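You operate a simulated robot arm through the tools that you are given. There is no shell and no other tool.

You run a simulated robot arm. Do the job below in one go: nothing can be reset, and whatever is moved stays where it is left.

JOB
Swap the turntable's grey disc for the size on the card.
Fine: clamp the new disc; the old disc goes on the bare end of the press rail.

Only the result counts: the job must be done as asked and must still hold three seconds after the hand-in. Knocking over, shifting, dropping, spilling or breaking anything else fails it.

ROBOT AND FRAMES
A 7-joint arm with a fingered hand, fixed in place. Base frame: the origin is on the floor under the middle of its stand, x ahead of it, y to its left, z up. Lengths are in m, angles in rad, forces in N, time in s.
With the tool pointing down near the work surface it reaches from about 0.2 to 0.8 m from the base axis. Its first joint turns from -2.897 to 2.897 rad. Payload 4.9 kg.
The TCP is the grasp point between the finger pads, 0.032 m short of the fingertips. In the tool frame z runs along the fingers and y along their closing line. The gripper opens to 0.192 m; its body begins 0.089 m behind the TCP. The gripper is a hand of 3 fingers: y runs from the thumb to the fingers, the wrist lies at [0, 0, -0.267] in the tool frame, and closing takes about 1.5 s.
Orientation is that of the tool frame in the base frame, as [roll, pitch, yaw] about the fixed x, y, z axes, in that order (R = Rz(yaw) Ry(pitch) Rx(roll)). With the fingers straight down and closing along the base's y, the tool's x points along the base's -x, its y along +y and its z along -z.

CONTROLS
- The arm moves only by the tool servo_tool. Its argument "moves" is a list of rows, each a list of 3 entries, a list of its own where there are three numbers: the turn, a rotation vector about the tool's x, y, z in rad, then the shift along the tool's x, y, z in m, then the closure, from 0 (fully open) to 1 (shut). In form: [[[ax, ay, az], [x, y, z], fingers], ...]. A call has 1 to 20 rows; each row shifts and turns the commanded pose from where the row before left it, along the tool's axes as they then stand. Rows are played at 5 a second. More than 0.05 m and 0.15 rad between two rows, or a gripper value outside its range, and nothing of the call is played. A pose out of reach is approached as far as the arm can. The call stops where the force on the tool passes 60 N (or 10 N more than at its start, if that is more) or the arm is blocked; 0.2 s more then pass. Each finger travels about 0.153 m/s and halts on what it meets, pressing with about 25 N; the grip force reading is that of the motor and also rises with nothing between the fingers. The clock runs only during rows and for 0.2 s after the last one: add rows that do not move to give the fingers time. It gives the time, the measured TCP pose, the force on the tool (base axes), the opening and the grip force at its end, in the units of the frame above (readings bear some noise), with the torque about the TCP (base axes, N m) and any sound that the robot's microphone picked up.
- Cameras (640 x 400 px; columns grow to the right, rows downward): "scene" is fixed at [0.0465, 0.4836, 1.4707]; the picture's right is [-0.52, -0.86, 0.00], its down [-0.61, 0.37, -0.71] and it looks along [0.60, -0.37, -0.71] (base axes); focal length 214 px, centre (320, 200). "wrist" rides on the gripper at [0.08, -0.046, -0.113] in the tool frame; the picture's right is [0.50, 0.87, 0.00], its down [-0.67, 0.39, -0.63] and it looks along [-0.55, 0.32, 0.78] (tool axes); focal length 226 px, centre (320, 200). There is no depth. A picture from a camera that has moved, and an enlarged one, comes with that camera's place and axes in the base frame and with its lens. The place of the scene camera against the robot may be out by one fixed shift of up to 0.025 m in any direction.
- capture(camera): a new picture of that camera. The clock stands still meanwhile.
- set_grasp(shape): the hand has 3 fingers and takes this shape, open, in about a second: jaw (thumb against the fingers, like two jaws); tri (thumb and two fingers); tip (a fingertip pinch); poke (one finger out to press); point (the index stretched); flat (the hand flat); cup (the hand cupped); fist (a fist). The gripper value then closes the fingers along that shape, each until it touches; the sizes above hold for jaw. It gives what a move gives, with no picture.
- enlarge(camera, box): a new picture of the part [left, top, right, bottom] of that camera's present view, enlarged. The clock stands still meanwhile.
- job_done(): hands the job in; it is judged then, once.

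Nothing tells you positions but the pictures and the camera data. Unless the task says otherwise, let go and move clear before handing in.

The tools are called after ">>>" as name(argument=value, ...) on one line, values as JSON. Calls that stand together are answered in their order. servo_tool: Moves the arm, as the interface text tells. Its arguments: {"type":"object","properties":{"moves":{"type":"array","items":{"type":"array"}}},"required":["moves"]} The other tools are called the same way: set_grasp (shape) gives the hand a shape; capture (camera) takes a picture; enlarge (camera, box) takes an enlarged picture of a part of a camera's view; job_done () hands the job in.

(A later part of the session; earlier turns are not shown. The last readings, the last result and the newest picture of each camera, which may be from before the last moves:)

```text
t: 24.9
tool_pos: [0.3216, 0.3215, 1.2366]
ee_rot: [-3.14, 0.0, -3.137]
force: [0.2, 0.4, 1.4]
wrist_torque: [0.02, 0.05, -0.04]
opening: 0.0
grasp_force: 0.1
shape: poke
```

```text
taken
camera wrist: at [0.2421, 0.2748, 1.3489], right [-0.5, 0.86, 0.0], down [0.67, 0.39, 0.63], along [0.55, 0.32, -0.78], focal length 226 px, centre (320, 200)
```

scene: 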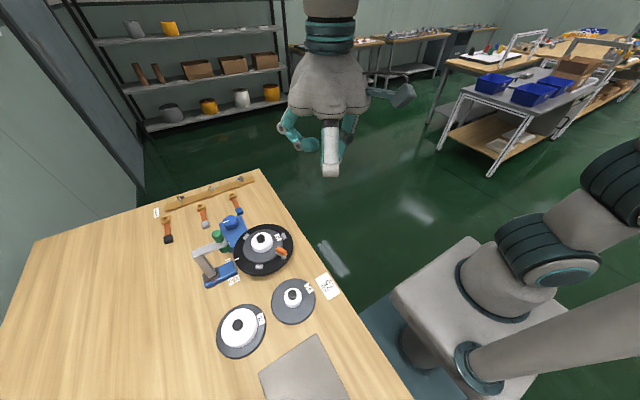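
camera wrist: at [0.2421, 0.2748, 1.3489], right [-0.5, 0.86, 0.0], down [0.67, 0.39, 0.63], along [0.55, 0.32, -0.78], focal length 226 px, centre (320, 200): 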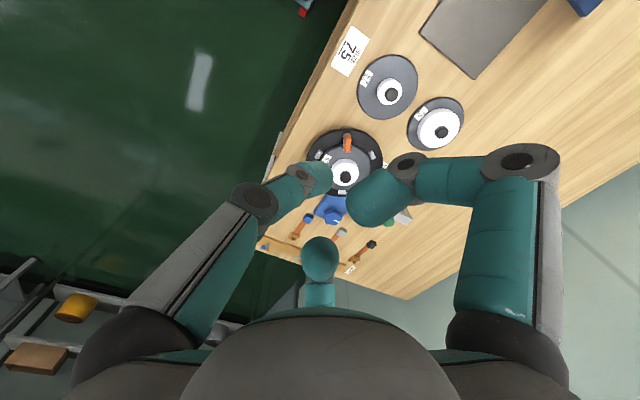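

>>> enlarge(camera="scene", box=[260, 90, 400, 190])

>>> servo_tool(moves=[[[0, 0, 0], [0, 0, 0], 0], [[0, 0, 0], [0, 0, 0], 0], [[0, 0, 0], [0, 0, 0], 0]])

>>> set_grasp(shape="tip")

>>> enlarge(camera="scene", box=[260, 90, 400, 190])

>>> servo_tool(moves=[[[0, 0, 0], [0, 0, 0], 0.3], [[0, 0, 0], [0, 0, 0], 0.6], [[0, 0, 0], [0, 0, 0], 0.8], [[0, 0, 0], [0, 0, 0], 0.88], [[0, 0, 0], [0, 0, 0], 0.88], [[0, 0, 0], [0, 0, 0], 0.88], [[0, 0, 0], [0, 0, 0], 0.88]])

>>> enlarge(camera="scene", box=[260, 90, 400, 190])

>>> enlarge(camera="wrist", box=[240, 110, 400, 270])

>>> set_grasp(shape="jaw")

>>> servo_tool(moves=[[[0, 0, 0], [0, 0, 0], 0.3], [[0, 0, 0], [0, 0, 0], 0.6], [[0, 0, 0], [0, 0, 0], 0.8], [[0, 0, 0], [0, 0, 0], 0.88], [[0, 0, 0], [0, 0, 0], 0.88], [[0, 0, 0], [0, 0, 0], 0.88], [[0, 0, 0], [0, 0, 0], 0.88]])

>>> enlarge(camera="scene", box=[260, 90, 400, 190])

>>> enlarge(camera="wrist", box=[240, 110, 400, 270])

```text
4.00 times, centred on (330, 140) of scene
camera zoom: at [0.0465, 0.4836, 1.4707], right [-0.52, -0.86, 0.0], down [-0.61, 0.37, -0.71], along [0.6, -0.37, -0.71], focal length 858 px, centre (280, 440)
```

zoom: 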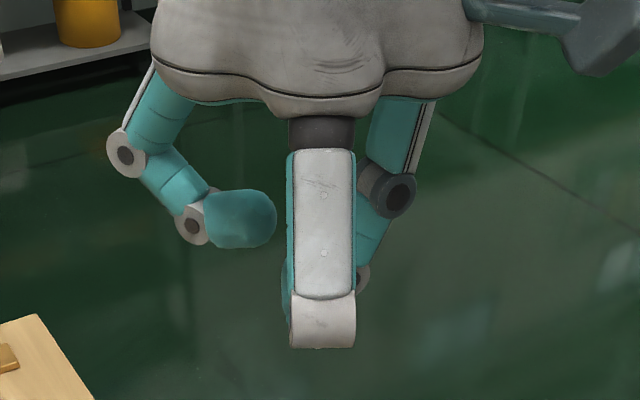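

```text
t: 25.7
tool_pos: [0.3217, 0.3193, 1.2364]
ee_rot: [-3.139, -0.001, -3.137]
force: [-0.2, 0.3, -0.5]
wrist_torque: [0.0, -0.02, 0.02]
opening: 0.0001
grasp_force: 0.1
shape: poke
```

```text
t: 26.6
tool_pos: [0.3208, 0.3215, 1.2365]
ee_rot: [-3.139, 0.0, -3.136]
force: [-0.9, -0.9, -0.5]
wrist_torque: [-0.03, 0.03, 0.01]
opening: 0.192
grasp_force: 0.1
shape: tip
```

```text
4.00 times, centred on (330, 140) of scene
camera zoom: at [0.0465, 0.4836, 1.4707], right [-0.52, -0.86, 0.0], down [-0.61, 0.37, -0.71], along [0.6, -0.37, -0.71], focal length 858 px, centre (280, 440)
```

zoom: 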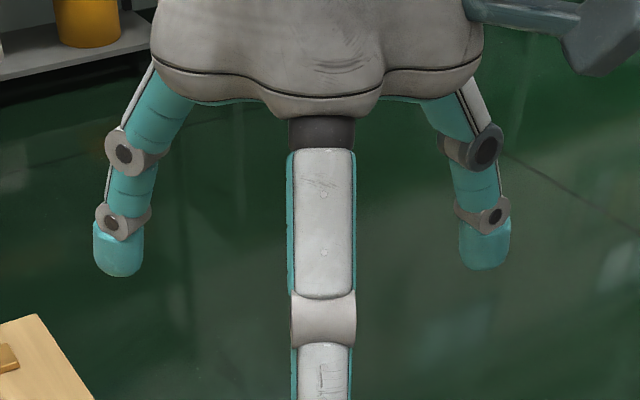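

```text
t: 28.2
tool_pos: [0.3223, 0.3213, 1.2368]
ee_rot: [-3.138, 0.002, -3.136]
force: [-0.6, -0.5, -0.1]
wrist_torque: [0.02, -0.02, 0.04]
opening: 0.0234
grasp_force: 0.1
shape: tip
```

```text
4.00 times, centred on (330, 140) of scene
camera zoom: at [0.0465, 0.4836, 1.4707], right [-0.52, -0.86, 0.0], down [-0.61, 0.37, -0.71], along [0.6, -0.37, -0.71], focal length 858 px, centre (280, 440)
```

zoom: 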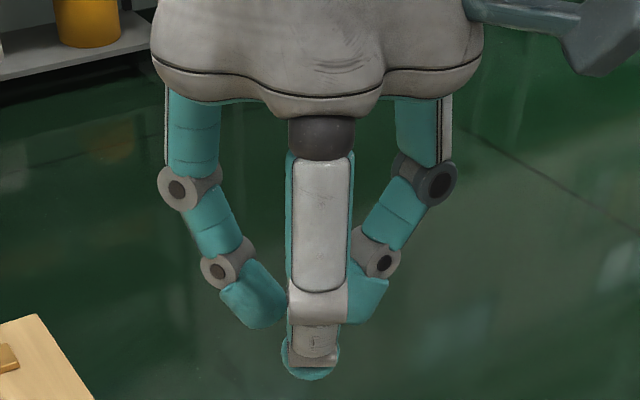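

```text
2.50 times, centred on (320, 190) of wrist
camera zoom: at [0.2421, 0.2748, 1.3489], right [-0.5, 0.86, 0.0], down [0.67, 0.39, 0.63], along [0.55, 0.32, -0.78], focal length 565 px, centre (320, 225)
```

zoom: 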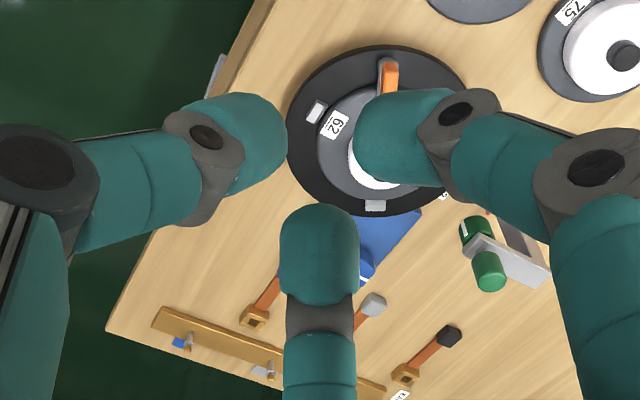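

```text
t: 29.1
tool_pos: [0.321, 0.3216, 1.2362]
ee_rot: [-3.139, 0.0, -3.137]
force: [-0.2, -0.3, -0.3]
wrist_torque: [-0.03, 0.02, -0.02]
opening: 0.192
grasp_force: 0.0
shape: jaw
```

```text
t: 30.7
tool_pos: [0.3225, 0.321, 1.2364]
ee_rot: [-3.138, 0.0, -3.136]
force: [-0.7, 0.0, 1.0]
wrist_torque: [0.03, -0.01, -0.02]
opening: 0.0235
grasp_force: 0.1
shape: jaw
```

```text
4.00 times, centred on (330, 140) of scene
camera zoom: at [0.0465, 0.4836, 1.4707], right [-0.52, -0.86, 0.0], down [-0.61, 0.37, -0.71], along [0.6, -0.37, -0.71], focal length 858 px, centre (280, 440)
```

zoom: 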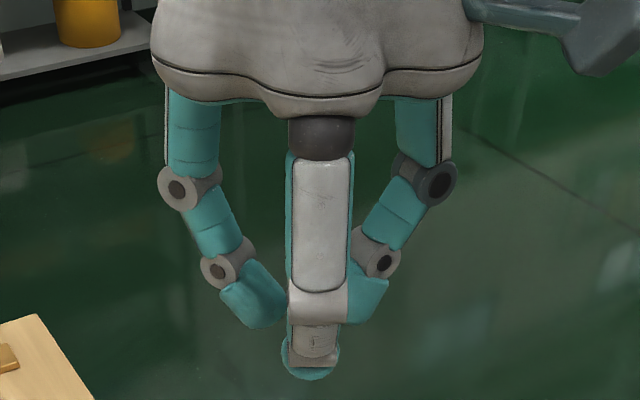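

```text
2.50 times, centred on (320, 190) of wrist
camera zoom: at [0.2421, 0.2748, 1.3489], right [-0.5, 0.86, 0.0], down [0.67, 0.39, 0.63], along [0.55, 0.32, -0.78], focal length 565 px, centre (320, 225)
```

zoom: 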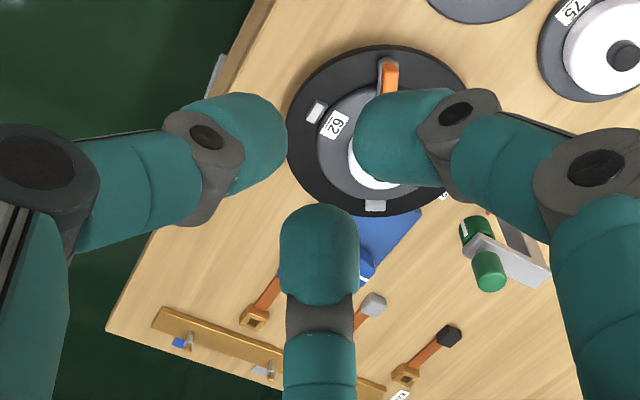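

All three closing shapes are centric three-finger grips, so they suit the round black knobs. Next I'll take two zoomed wrist views with a good baseline to locate the clamp, knobs, lugs and rail.

>>> set_grasp(shape="jaw")

>>> servo_tool(moves=[[[0, 0, 0], [-0.0195, -0.0178, 0.0215], 0], [[0, 0, 0], [-0.0195, -0.0178, 0.0215], 0], [[0, 0, 0], [-0.0195, -0.0178, 0.0215], 0], [[0, 0, 0], [-0.0195, -0.0178, 0.0215], 0], [[0, 0, 0], [0, 0, 0], 0], [[0, 0, 0], [0, 0, 0], 0]])

>>> capture(camera="wrist")

>>> enlarge(camera="wrist", box=[390, 130, 430, 155])

>>> enlarge(camera="wrist", box=[360, 110, 460, 210])

```text
t: 31.6
tool_pos: [0.3212, 0.3213, 1.2365]
ee_rot: [-3.138, -0.001, -3.138]
force: [0.9, -0.5, 0.5]
wrist_torque: [0.04, 0.02, 0.01]
opening: 0.1917
grasp_force: 0.1
shape: jaw
```

```text
t: 33.0
tool_pos: [0.4002, 0.2512, 1.1507]
ee_rot: [-3.139, 0.0, -3.136]
force: [1.1, -0.8, -0.4]
wrist_torque: [0.01, -0.04, 0.0]
opening: 0.1919
grasp_force: 0.1
shape: jaw
```

```text
taken
camera wrist: at [0.3195, 0.2052, 1.2635], right [-0.5, 0.86, 0.0], down [0.67, 0.39, 0.63], along [0.55, 0.32, -0.78], focal length 226 px, centre (320, 200)
```

wrist: 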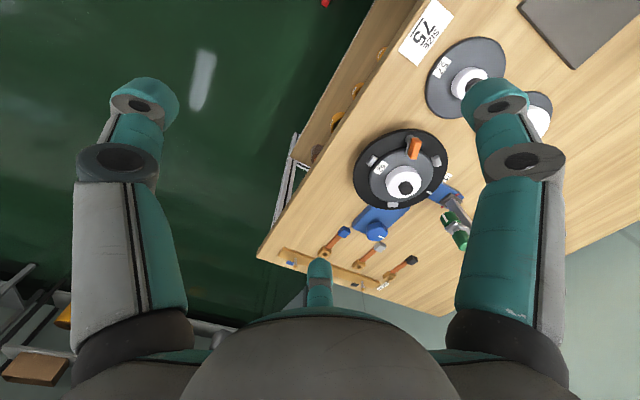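

```text
16.00 times, centred on (410, 142) of wrist
camera zoom: at [0.3195, 0.2052, 1.2635], right [-0.5, 0.86, 0.0], down [0.67, 0.39, 0.63], along [0.55, 0.32, -0.78], focal length 3617 px, centre (-1120, 1120)
```

zoom: 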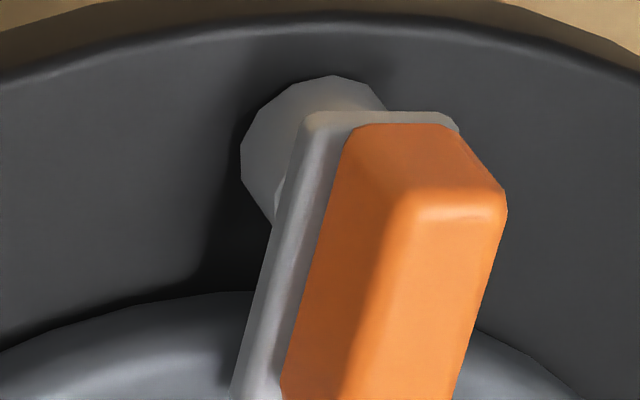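

```text
4.00 times, centred on (410, 160) of wrist
camera zoom: at [0.3195, 0.2052, 1.2635], right [-0.5, 0.86, 0.0], down [0.67, 0.39, 0.63], along [0.55, 0.32, -0.78], focal length 904 px, centre (-40, 360)
```

zoom: 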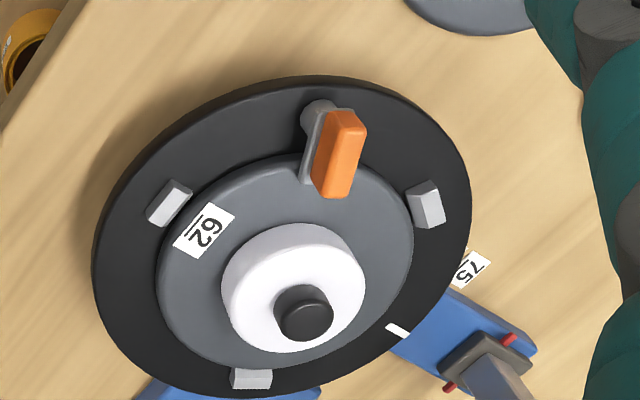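

>>> servo_tool(moves=[[[0, 0, 0], [0.03, 0.03, 0], 0], [[0, 0, 0], [0.03, 0.03, 0], 0], [[0, 0, 0], [0.03, 0.03, 0], 0], [[0, 0, 0], [0.03, 0.03, 0], 0], [[0, 0, 0], [0.03, 0.03, 0], 0], [[0, 0, 0], [0, 0, 0], 0], [[0, 0, 0], [0, 0, 0], 0]])

>>> capture(camera="wrist")

>>> enlarge(camera="wrist", box=[276, 163, 316, 188])

>>> enlarge(camera="wrist", box=[220, 140, 380, 240])

>>> enlarge(camera="wrist", box=[300, 70, 460, 170])

```text
t: 34.6
tool_pos: [0.2495, 0.4005, 1.1511]
ee_rot: [-3.141, 0.0, -3.138]
force: [0.4, -0.4, -0.3]
wrist_torque: [0.0, 0.0, 0.04]
opening: 0.1917
grasp_force: 0.0
shape: jaw
```

```text
taken
camera wrist: at [0.1694, 0.354, 1.2629], right [-0.5, 0.86, 0.0], down [0.67, 0.39, 0.63], along [0.55, 0.32, -0.78], focal length 226 px, centre (320, 200)
```

wrist: 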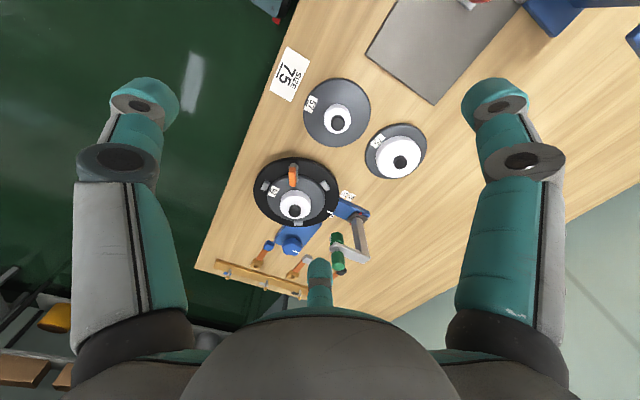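

```text
16.00 times, centred on (296, 176) of wrist
camera zoom: at [0.1694, 0.354, 1.2629], right [-0.5, 0.86, 0.0], down [0.67, 0.39, 0.63], along [0.55, 0.32, -0.78], focal length 3617 px, centre (704, 592)
```

zoom: 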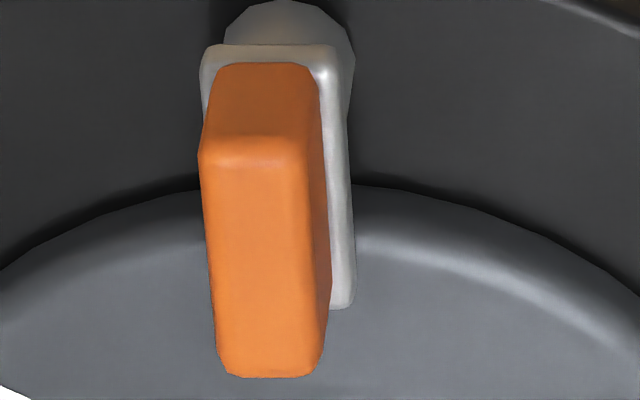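

```text
4.00 times, centred on (300, 190) of wrist
camera zoom: at [0.1694, 0.354, 1.2629], right [-0.5, 0.86, 0.0], down [0.67, 0.39, 0.63], along [0.55, 0.32, -0.78], focal length 904 px, centre (400, 240)
```

zoom: 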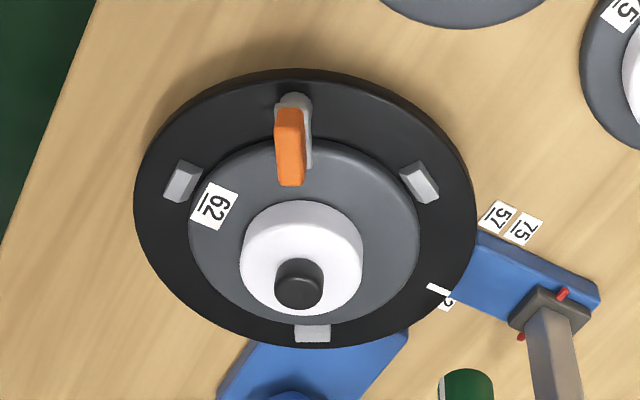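

```text
4.00 times, centred on (380, 120) of wrist
camera zoom: at [0.1694, 0.354, 1.2629], right [-0.5, 0.86, 0.0], down [0.67, 0.39, 0.63], along [0.55, 0.32, -0.78], focal length 904 px, centre (80, 520)
```

zoom: 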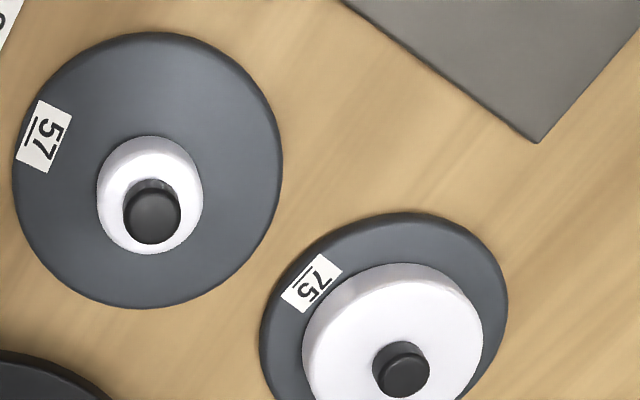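

Measurements so far (m):
- Turntable centre is about (0.448, 0.460), with its top at z≈0.892.
- The 62 knob top is at z≈0.937.
- The clamp is a turn-button with a pivot at about (0.383, 0.422), and its orange block spans z 0.914–0.930.

I'll look closely at the poke shape, since a single finger could push the block around.

>>> set_grasp(shape="poke")

>>> enlarge(camera="wrist", box=[240, 110, 400, 270])

>>> enlarge(camera="scene", box=[240, 150, 400, 270])

>>> capture(camera="scene")

```text
t: 35.5
tool_pos: [0.251, 0.4009, 1.1495]
ee_rot: [-3.14, 0.001, -3.138]
force: [-0.7, -0.4, 0.0]
wrist_torque: [-0.01, 0.0, 0.01]
opening: 0.0001
grasp_force: 0.1
shape: poke
```

```text
2.50 times, centred on (320, 190) of wrist
camera zoom: at [0.1696, 0.3539, 1.2629], right [-0.5, 0.86, 0.0], down [0.67, 0.39, 0.63], along [0.55, 0.32, -0.78], focal length 565 px, centre (320, 225)
```

zoom: 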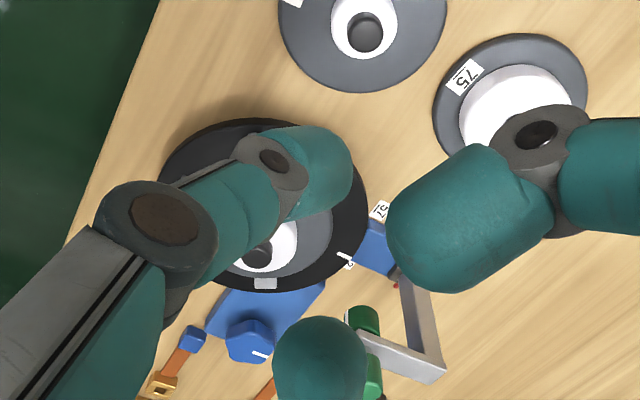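

```text
3.33 times, centred on (320, 210) of scene
camera zoom: at [0.0465, 0.4836, 1.4707], right [-0.52, -0.86, 0.0], down [-0.61, 0.37, -0.71], along [0.6, -0.37, -0.71], focal length 715 px, centre (320, 167)
```

zoom: 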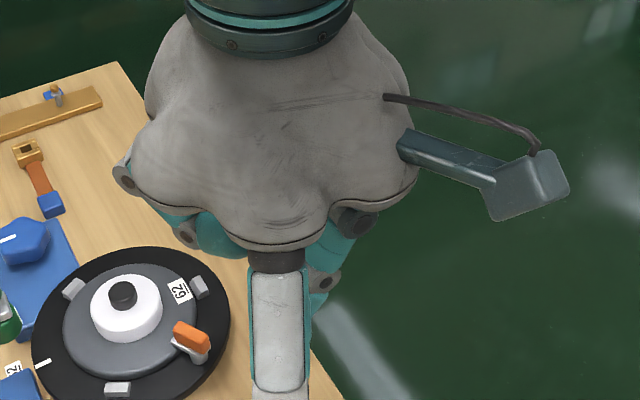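

```text
taken
```

scene: 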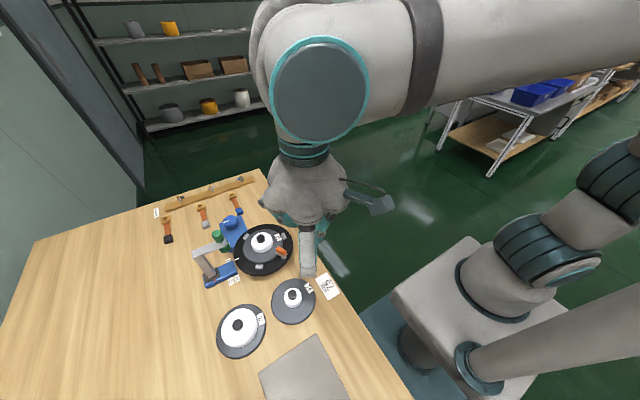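

I plan to swing the clamp by pushing the inner end of the orange block sideways with the extended thumb. I'll move above that spot and check alignment before descending.

>>> servo_tool(moves=[[[0, 0, 0], [-0.0397, 0.0032, 0], 0], [[0, 0, 0], [-0.0397, 0.0032, 0], 0], [[0, 0, 0], [-0.0397, 0.0032, 0], 0], [[0, 0, 0], [-0.0397, 0.0032, 0], 0], [[0, 0, -0.13], [0, 0, 0], 0], [[0, 0, -0.13], [0, 0, 0], 0], [[0, 0, -0.13], [0, 0, 0], 0], [[0, 0, -0.13], [0, 0, 0], 0], [[0, 0, 0], [0, 0, 0.04], 0], [[0, 0, 0], [0, 0, 0.04], 0], [[0, 0, 0], [0, 0, 0.04], 0], [[0, 0, 0], [0, 0, 0], 0]])

>>> capture(camera="wrist")

>>> enlarge(camera="wrist", box=[240, 110, 400, 270])

>>> enlarge(camera="scene", box=[220, 170, 360, 290])

```text
t: 38.1
tool_pos: [0.4065, 0.4141, 1.0319]
ee_rot: [-3.14, -0.002, -2.617]
force: [0.3, -0.2, -0.9]
wrist_torque: [0.0, -0.03, 0.0]
opening: 0.0003
grasp_force: 0.0
shape: poke
```

```text
taken
camera wrist: at [0.3613, 0.3341, 1.1444], right [-0.87, 0.5, 0.0], down [0.39, 0.67, 0.63], along [0.31, 0.55, -0.78], focal length 226 px, centre (320, 200)
```

wrist: 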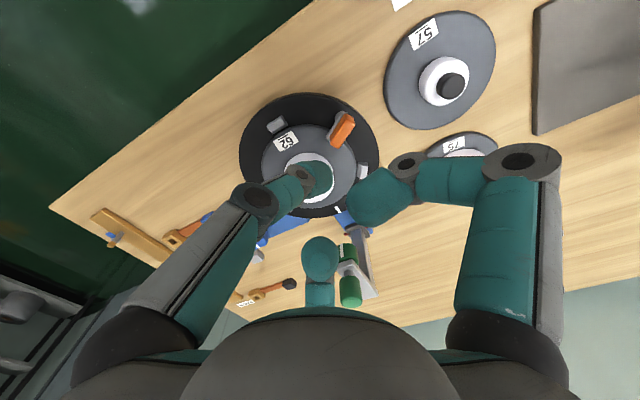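

```text
2.50 times, centred on (320, 190) of wrist
camera zoom: at [0.3613, 0.3341, 1.1444], right [-0.87, 0.5, 0.0], down [0.39, 0.67, 0.63], along [0.31, 0.55, -0.78], focal length 565 px, centre (320, 225)
```

zoom: 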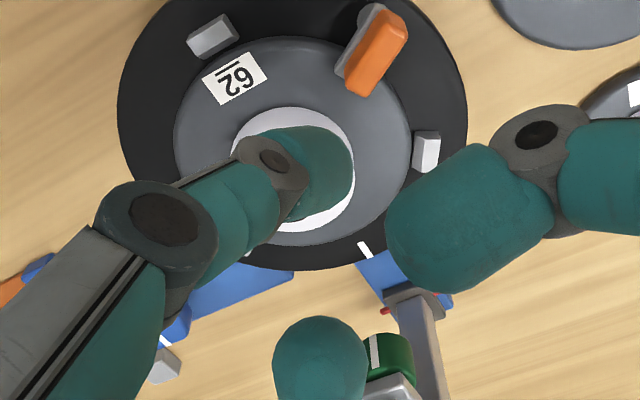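

```text
3.33 times, centred on (290, 230) of scene
camera zoom: at [0.0465, 0.4836, 1.4707], right [-0.52, -0.86, 0.0], down [-0.61, 0.37, -0.71], along [0.6, -0.37, -0.71], focal length 715 px, centre (420, 100)
```

zoom: 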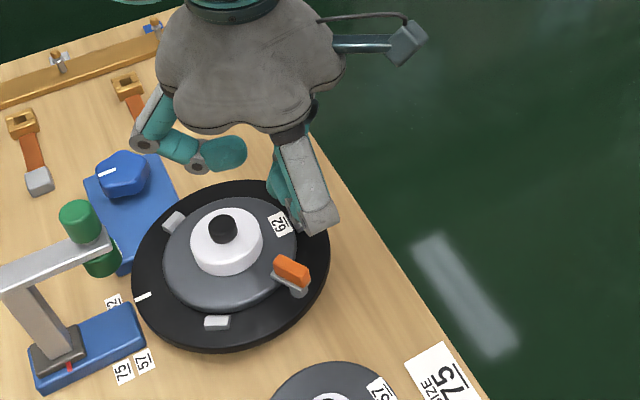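

>>> servo_tool(moves=[[[0, 0, 0], [-0.005, -0.006, 0.015], 0], [[0, 0, 0], [0, 0, 0.02], 0], [[0, 0, 0], [0, 0, 0.02], 0], [[0, 0, 0], [0, 0, 0], 0]])

>>> enlarge(camera="wrist", box=[240, 110, 400, 270])

>>> enlarge(camera="scene", box=[230, 200, 330, 280])

```text
t: 39.1
tool_pos: [0.4165, 0.4107, 0.977]
ee_rot: [-3.14, -0.001, -2.617]
force: [-0.4, -0.7, -0.4]
wrist_torque: [0.04, -0.02, -0.01]
opening: 0.0
grasp_force: 0.0
shape: poke
```

```text
2.50 times, centred on (320, 190) of wrist
camera zoom: at [0.3704, 0.331, 1.0889], right [-0.87, 0.5, 0.0], down [0.39, 0.67, 0.63], along [0.31, 0.55, -0.78], focal length 565 px, centre (320, 225)
```

zoom: 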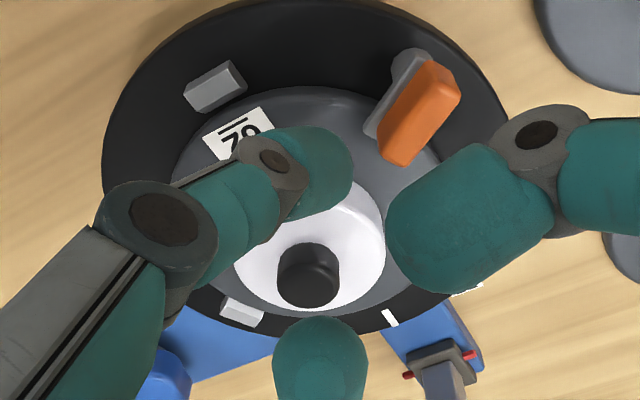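

```text
5.00 times, centred on (280, 240) of scene
camera zoom: at [0.0465, 0.4836, 1.4707], right [-0.52, -0.86, 0.0], down [-0.61, 0.37, -0.71], along [0.6, -0.37, -0.71], focal length 1072 px, centre (520, 0)
```

zoom: 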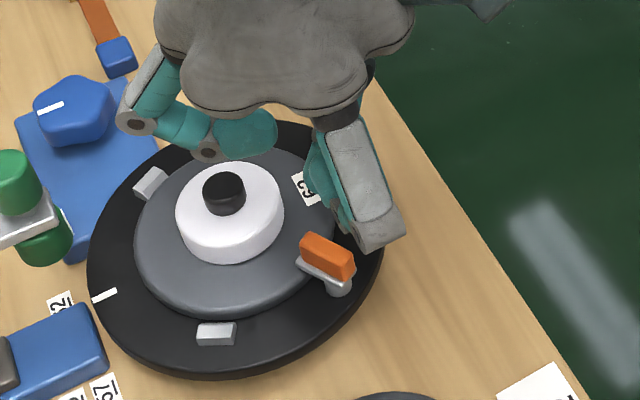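

>>> servo_tool(moves=[[[0, 0, 0], [0, 0, 0.013], 0], [[0, 0, 0], [0, 0, 0.013], 0], [[0, 0, 0], [0, 0, 0], 0]])

>>> enlarge(camera="wrist", box=[240, 110, 400, 270])

>>> enlarge(camera="scene", box=[230, 200, 330, 280])

```text
t: 39.9
tool_pos: [0.4144, 0.4108, 0.9495]
ee_rot: [-3.139, -0.002, -2.616]
force: [0.1, 0.5, -0.2]
wrist_torque: [0.03, -0.02, -0.01]
opening: 0.0
grasp_force: 0.1
shape: poke
```

```text
2.50 times, centred on (320, 190) of wrist
camera zoom: at [0.3694, 0.3312, 1.0624], right [-0.87, 0.5, 0.0], down [0.39, 0.67, 0.63], along [0.31, 0.55, -0.78], focal length 565 px, centre (320, 225)
```

zoom: 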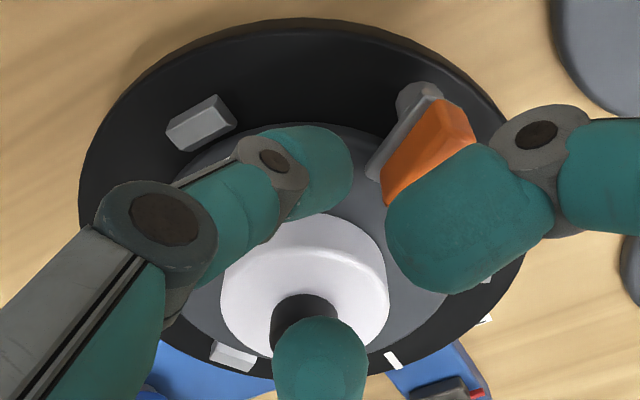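

```text
5.00 times, centred on (280, 240) of scene
camera zoom: at [0.0465, 0.4836, 1.4707], right [-0.52, -0.86, 0.0], down [-0.61, 0.37, -0.71], along [0.6, -0.37, -0.71], focal length 1072 px, centre (520, 0)
```

zoom: 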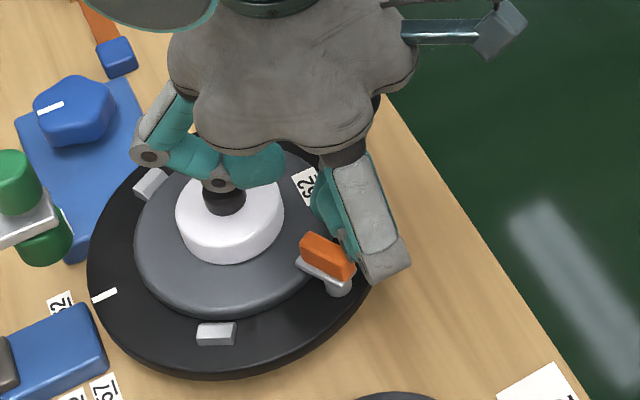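

>>> servo_tool(moves=[[[0, 0, 0], [0.004, 0.003, 0], 0], [[0, 0, 0], [0, 0.004, 0], 0], [[0, 0, 0], [0, 0.004, 0], 0], [[0, 0, 0], [0, 0.004, 0], 0], [[0, 0, 0], [0, 0, 0], 0]])

>>> enlarge(camera="wrist", box=[240, 110, 400, 270])

>>> enlarge(camera="scene", box=[230, 200, 330, 280])

```text
t: 41.1
tool_pos: [0.4044, 0.4223, 0.9512]
ee_rot: [-3.141, -0.002, -2.616]
force: [0.8, -0.3, -0.7]
wrist_torque: [-0.02, -0.02, -0.02]
opening: 0.0
grasp_force: 0.0
shape: poke
```

```text
2.50 times, centred on (320, 190) of wrist
camera zoom: at [0.3583, 0.3429, 1.063], right [-0.87, 0.5, 0.0], down [0.39, 0.67, 0.63], along [0.31, 0.55, -0.78], focal length 565 px, centre (320, 225)
```

zoom: 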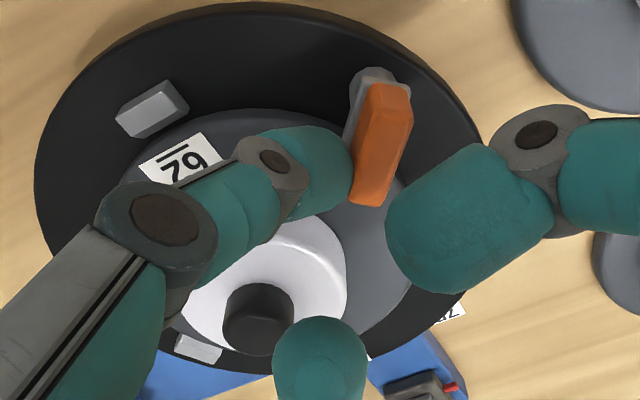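

```text
5.00 times, centred on (280, 240) of scene
camera zoom: at [0.0465, 0.4836, 1.4707], right [-0.52, -0.86, 0.0], down [-0.61, 0.37, -0.71], along [0.6, -0.37, -0.71], focal length 1072 px, centre (520, 0)
```

zoom: 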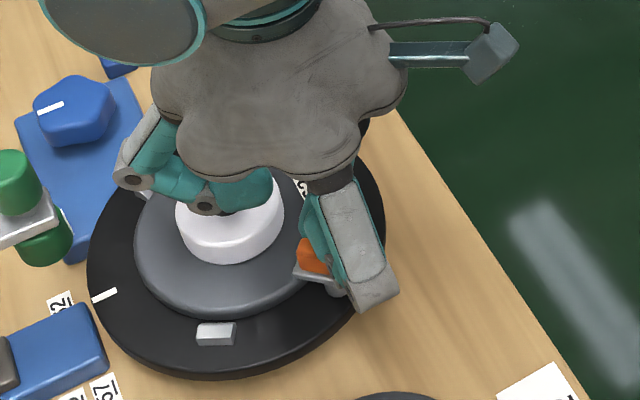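

>>> servo_tool(moves=[[[0, 0, 0], [0, 0.004, 0], 0], [[0, 0, 0], [0, 0.004, 0], 0], [[0, 0, 0], [0, 0, 0], 0]])

>>> enlarge(camera="wrist", box=[240, 110, 400, 270])

>>> enlarge(camera="scene", box=[230, 200, 330, 280])

```text
t: 41.9
tool_pos: [0.4014, 0.4276, 0.9499]
ee_rot: [-3.139, -0.001, -2.618]
force: [1.8, -0.5, 0.1]
wrist_torque: [-0.01, -0.01, 0.02]
opening: 0.0001
grasp_force: 0.1
shape: poke
```

```text
2.50 times, centred on (320, 190) of wrist
camera zoom: at [0.355, 0.349, 1.0631], right [-0.87, 0.5, 0.0], down [0.39, 0.67, 0.63], along [0.31, 0.55, -0.78], focal length 565 px, centre (320, 225)
```

zoom: 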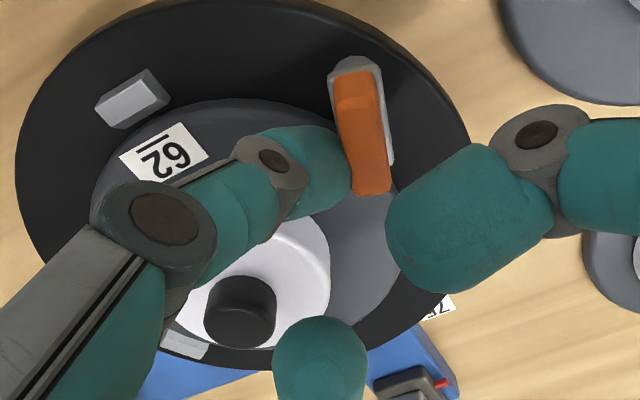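

```text
5.00 times, centred on (280, 240) of scene
camera zoom: at [0.0465, 0.4836, 1.4707], right [-0.52, -0.86, 0.0], down [-0.61, 0.37, -0.71], along [0.6, -0.37, -0.71], focal length 1072 px, centre (520, 0)
```

zoom: 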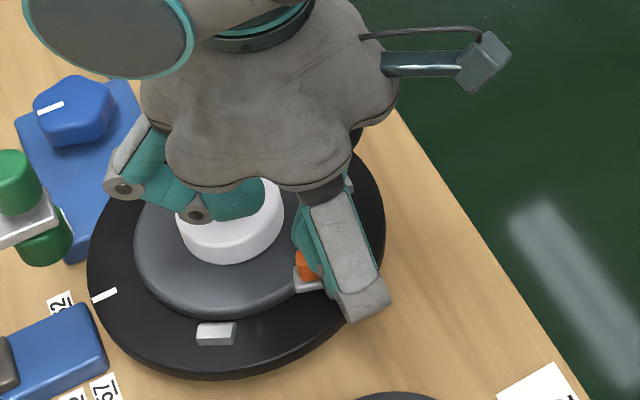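

The clamp is swinging, the turntable mark has not moved, and the force is only about 2 N. I'll keep pushing along the same line.

>>> servo_tool(moves=[[[0, 0, 0], [0, 0.004, 0], 0], [[0, 0, 0], [0, 0.004, 0], 0], [[0, 0, 0], [0, 0.004, 0], 0], [[0, 0, 0], [0, 0, 0], 0]])

>>> enlarge(camera="wrist", box=[240, 110, 400, 270])

>>> enlarge(camera="scene", box=[230, 200, 330, 280])

```text
t: 42.9
tool_pos: [0.3937, 0.4373, 0.9506]
ee_rot: [-3.139, -0.002, -2.617]
force: [0.6, -0.3, 0.3]
wrist_torque: [-0.02, -0.02, -0.01]
opening: 0.0002
grasp_force: 0.1
shape: poke
```

```text
2.50 times, centred on (320, 190) of wrist
camera zoom: at [0.3484, 0.3594, 1.0631], right [-0.87, 0.5, 0.0], down [0.39, 0.67, 0.63], along [0.31, 0.55, -0.78], focal length 565 px, centre (320, 225)
```

zoom: 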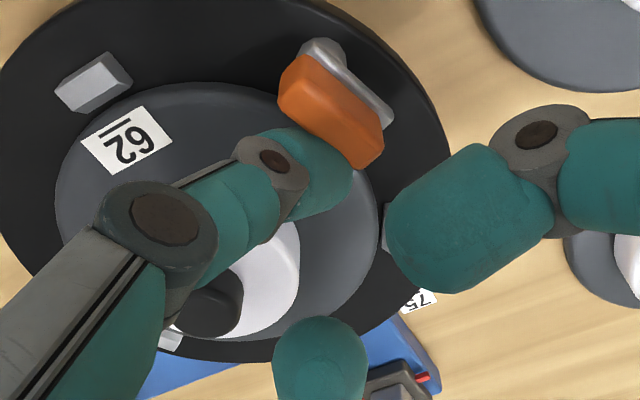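

```text
5.00 times, centred on (280, 240) of scene
camera zoom: at [0.0465, 0.4836, 1.4707], right [-0.52, -0.86, 0.0], down [-0.61, 0.37, -0.71], along [0.6, -0.37, -0.71], focal length 1072 px, centre (520, 0)
```

zoom: 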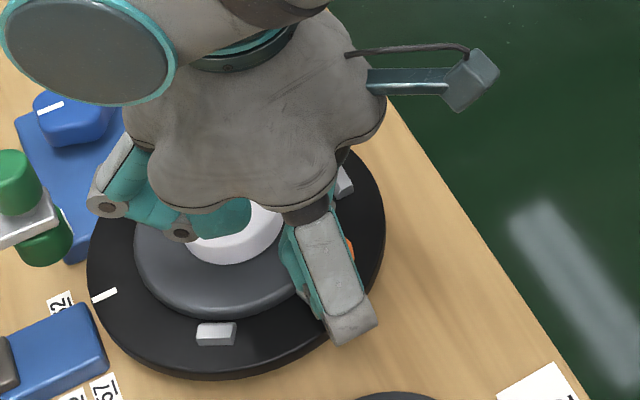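

>>> servo_tool(moves=[[[0, 0, 0], [0, 0.004, 0], 0], [[0, 0, 0], [0, 0.004, 0], 0], [[0, 0, 0], [0, 0.004, 0], 0], [[0, 0, 0], [0, 0.004, 0], 0], [[0, 0, 0], [0, 0, 0], 0]])

>>> enlarge(camera="wrist", box=[240, 110, 400, 270])

>>> enlarge(camera="scene", box=[230, 200, 330, 280])

```text
t: 44.1
tool_pos: [0.3863, 0.4543, 0.9503]
ee_rot: [-3.14, -0.002, -2.616]
force: [0.3, 0.0, 0.0]
wrist_torque: [0.0, 0.01, 0.01]
opening: 0.0001
grasp_force: 0.1
shape: poke
```

```text
2.50 times, centred on (320, 190) of wrist
camera zoom: at [0.3404, 0.3738, 1.0629], right [-0.87, 0.5, 0.0], down [0.39, 0.67, 0.63], along [0.31, 0.55, -0.78], focal length 565 px, centre (320, 225)
```

zoom: 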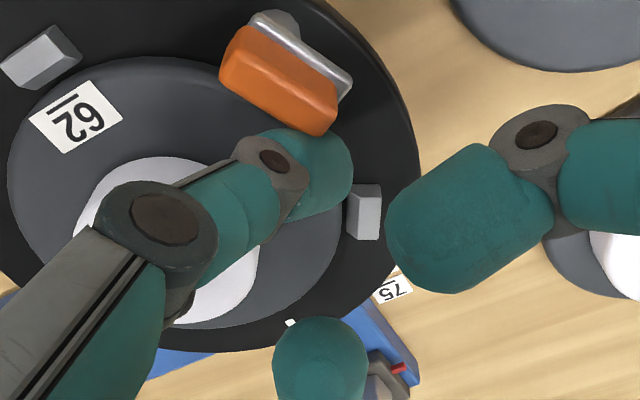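

```text
5.00 times, centred on (280, 240) of scene
camera zoom: at [0.0465, 0.4836, 1.4707], right [-0.52, -0.86, 0.0], down [-0.61, 0.37, -0.71], along [0.6, -0.37, -0.71], focal length 1072 px, centre (520, 0)
```

zoom: 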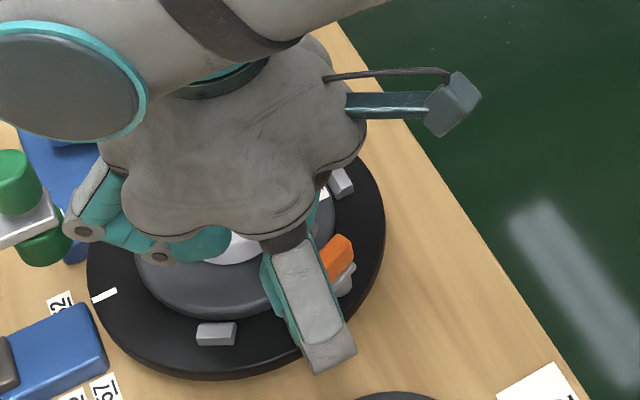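

>>> servo_tool(moves=[[[0, 0, 0], [0, 0, -0.03], 0], [[0, 0, 0], [0, 0, -0.04], 0], [[0, 0, 0], [0, 0, -0.04], 0], [[0, 0, 0], [0, 0, -0.04], 0], [[0, 0, 0], [0, -0.04, -0.03], 0], [[0, 0, 0], [0, -0.04, 0], 0], [[0, 0, 0], [0, 0, 0], 0]])

>>> set_grasp(shape="jaw")

>>> capture(camera="wrist")

>>> enlarge(camera="wrist", box=[240, 110, 400, 210])

>>> enlarge(camera="scene", box=[230, 200, 330, 280])

```text
t: 45.7
tool_pos: [0.426, 0.3826, 1.1294]
ee_rot: [-3.141, -0.003, -2.618]
force: [0.0, -0.3, 0.8]
wrist_torque: [-0.04, -0.02, 0.01]
opening: 0.0
grasp_force: 0.1
shape: poke
```

```text
t: 46.6
tool_pos: [0.4264, 0.3828, 1.1291]
ee_rot: [-3.141, -0.002, -2.616]
force: [0.8, 0.4, -0.1]
wrist_torque: [0.0, -0.01, -0.01]
opening: 0.1917
grasp_force: 0.0
shape: jaw
```

```text
taken
camera wrist: at [0.3802, 0.3037, 1.2431], right [-0.87, 0.5, 0.0], down [0.39, 0.67, 0.63], along [0.31, 0.55, -0.78], focal length 226 px, centre (320, 200)
```

wrist: 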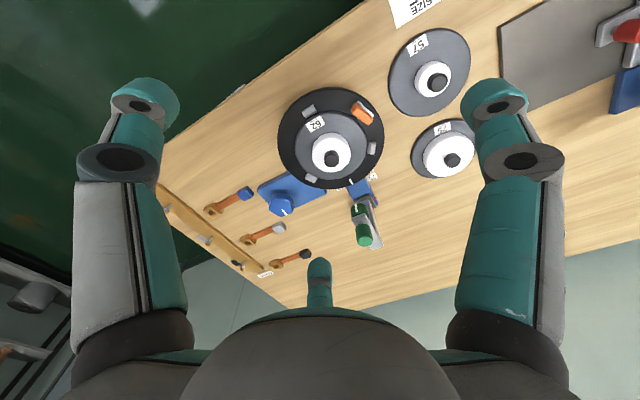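

```text
4.00 times, centred on (320, 160) of wrist
camera zoom: at [0.3802, 0.3037, 1.2431], right [-0.87, 0.5, 0.0], down [0.39, 0.67, 0.63], along [0.31, 0.55, -0.78], focal length 904 px, centre (320, 360)
```

zoom: 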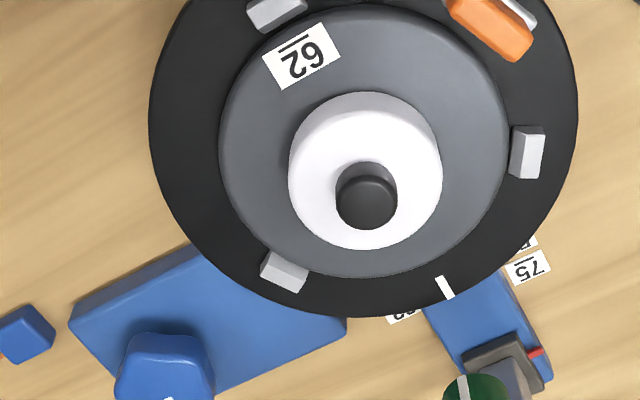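

```text
5.00 times, centred on (280, 240) of scene
camera zoom: at [0.0465, 0.4836, 1.4707], right [-0.52, -0.86, 0.0], down [-0.61, 0.37, -0.71], along [0.6, -0.37, -0.71], focal length 1072 px, centre (520, 0)
```

zoom: 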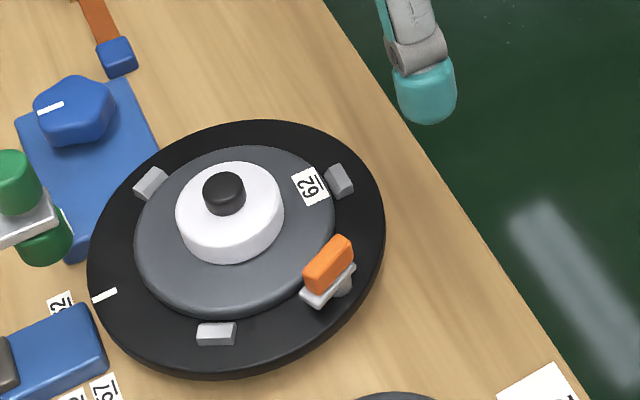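

>>> enlarge(camera="wrist", box=[335, 90, 391, 125])

>>> enlarge(camera="scene", box=[272, 235, 312, 265])

```text
11.43 times, centred on (363, 108) of wrist
camera zoom: at [0.3802, 0.3037, 1.2431], right [-0.87, 0.5, 0.0], down [0.39, 0.67, 0.63], along [0.31, 0.55, -0.78], focal length 2584 px, centre (-171, 1257)
```

zoom: 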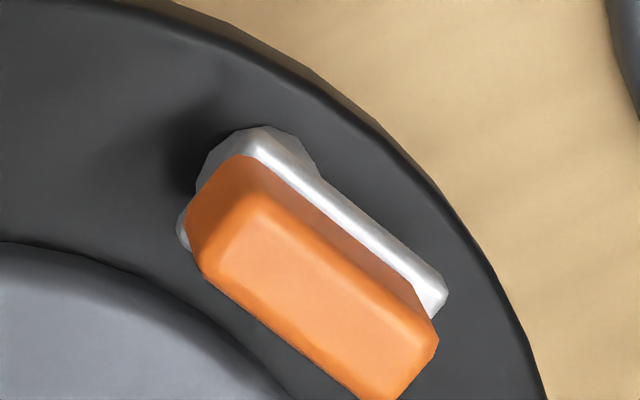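

```text
13.33 times, centred on (292, 250) of scene
camera zoom: at [0.0465, 0.4836, 1.4707], right [-0.52, -0.86, 0.0], down [-0.61, 0.37, -0.71], along [0.6, -0.37, -0.71], focal length 2860 px, centre (693, -467)
```

zoom: 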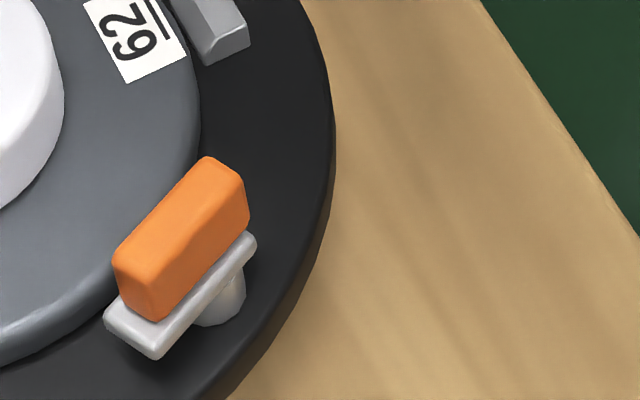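

The clamp is now about 85° open and clear of the disc. Before lifting the 62 disc I'll check the nearby cutter arm's position and height so the hand can clear it.

>>> enlarge(camera="wrist", box=[310, 160, 410, 260])

>>> enlarge(camera="scene", box=[180, 210, 260, 290])

```text
4.00 times, centred on (360, 210) of wrist
camera zoom: at [0.3802, 0.3037, 1.2431], right [-0.87, 0.5, 0.0], down [0.39, 0.67, 0.63], along [0.31, 0.55, -0.78], focal length 904 px, centre (160, 160)
```

zoom: 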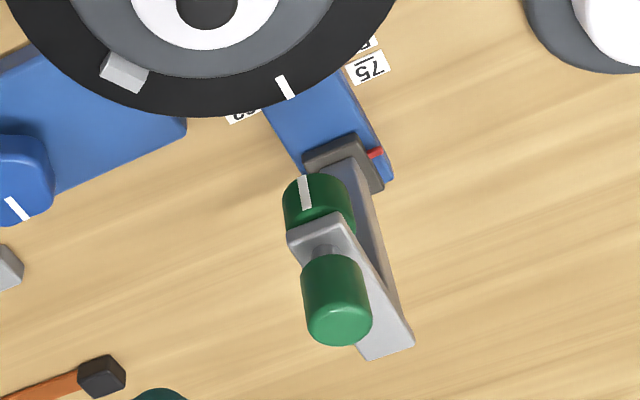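

```text
5.00 times, centred on (220, 250) of scene
camera zoom: at [0.0465, 0.4836, 1.4707], right [-0.52, -0.86, 0.0], down [-0.61, 0.37, -0.71], along [0.6, -0.37, -0.71], focal length 1072 px, centre (820, -50)
```

zoom: 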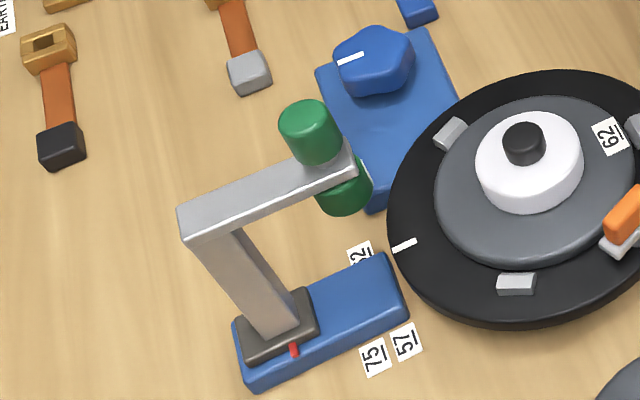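

>>> servo_tool(moves=[[[0, 0, 0.131], [0, 0, 0], 0.3], [[0, 0, 0.131], [0, 0, 0], 0.5], [[0, 0, 0.131], [0, 0, 0], 0.62], [[0, 0, 0.131], [0, 0, 0], 0.62], [[0, 0, 0], [-0.011, 0.0385, 0], 0.62], [[0, 0, 0], [-0.011, 0.0385, 0], 0.62], [[0, 0, 0], [0, 0, 0.032], 0.62], [[0, 0, 0], [0, 0, 0.032], 0.62], [[0, 0, 0], [0, 0, 0.03], 0.62], [[0, 0, 0], [0, 0, 0.03], 0.62], [[0, 0, 0], [0, 0, 0], 0.62], [[0, 0, 0], [0, 0, 0], 0.62]])

>>> enlarge(camera="wrist", box=[240, 90, 400, 250])

>>> enlarge(camera="scene", box=[190, 180, 310, 280])

```text
t: 49.2
tool_pos: [0.4491, 0.461, 1.0064]
ee_rot: [-3.139, 0.001, -3.14]
force: [0.1, -0.1, -1.6]
wrist_torque: [0.02, 0.02, 0.01]
opening: 0.0731
grasp_force: 0.2
shape: jaw
```

```text
2.50 times, centred on (320, 170) of wrist
camera zoom: at [0.3684, 0.4147, 1.1195], right [-0.5, 0.87, 0.0], down [0.67, 0.39, 0.63], along [0.55, 0.31, -0.78], focal length 565 px, centre (320, 275)
```

zoom: 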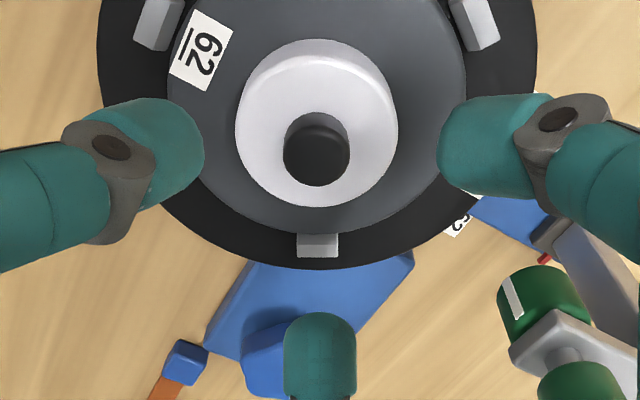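

```text
4.00 times, centred on (250, 230) of scene
camera zoom: at [0.0465, 0.4836, 1.4707], right [-0.52, -0.86, 0.0], down [-0.61, 0.37, -0.71], along [0.6, -0.37, -0.71], focal length 858 px, centre (600, 80)
```

zoom: 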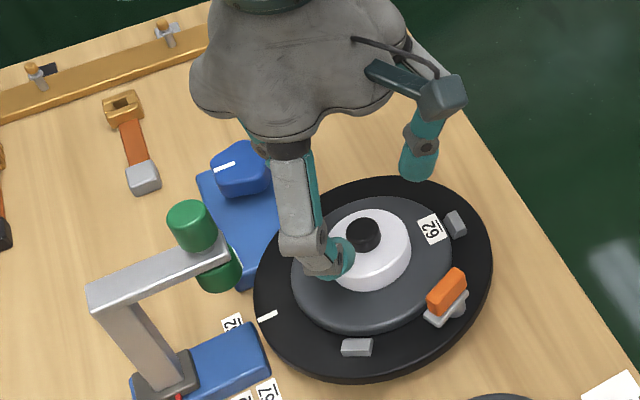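

>>> servo_tool(moves=[[[0, 0, 0], [-0.0025, 0, 0.016], 0.62], [[0, 0, 0], [0, 0, 0.016], 0.62], [[0, 0, 0], [0, 0, 0.012], 0.62], [[0, 0, 0], [0, 0, 0.004], 0.62], [[0, 0, 0], [0, 0, 0], 0.62]])

>>> enlarge(camera="wrist", box=[240, 90, 400, 250])

>>> enlarge(camera="scene", box=[190, 180, 310, 280])

```text
t: 50.4
tool_pos: [0.4509, 0.4618, 0.9574]
ee_rot: [-3.138, -0.003, 3.141]
force: [-0.1, 0.1, 0.8]
wrist_torque: [-0.02, 0.03, -0.02]
opening: 0.0731
grasp_force: 0.1
shape: jaw
```

```text
2.50 times, centred on (320, 170) of wrist
camera zoom: at [0.3711, 0.4152, 1.0701], right [-0.5, 0.87, 0.0], down [0.67, 0.39, 0.63], along [0.55, 0.31, -0.78], focal length 565 px, centre (320, 275)
```

zoom: 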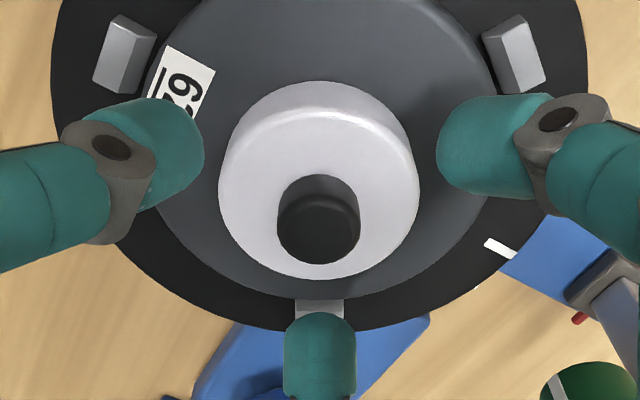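

```text
4.00 times, centred on (250, 230) of scene
camera zoom: at [0.0465, 0.4836, 1.4707], right [-0.52, -0.86, 0.0], down [-0.61, 0.37, -0.71], along [0.6, -0.37, -0.71], focal length 858 px, centre (600, 80)
```

zoom: 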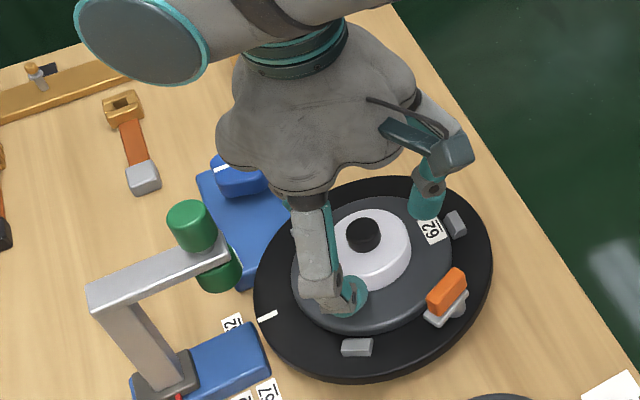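

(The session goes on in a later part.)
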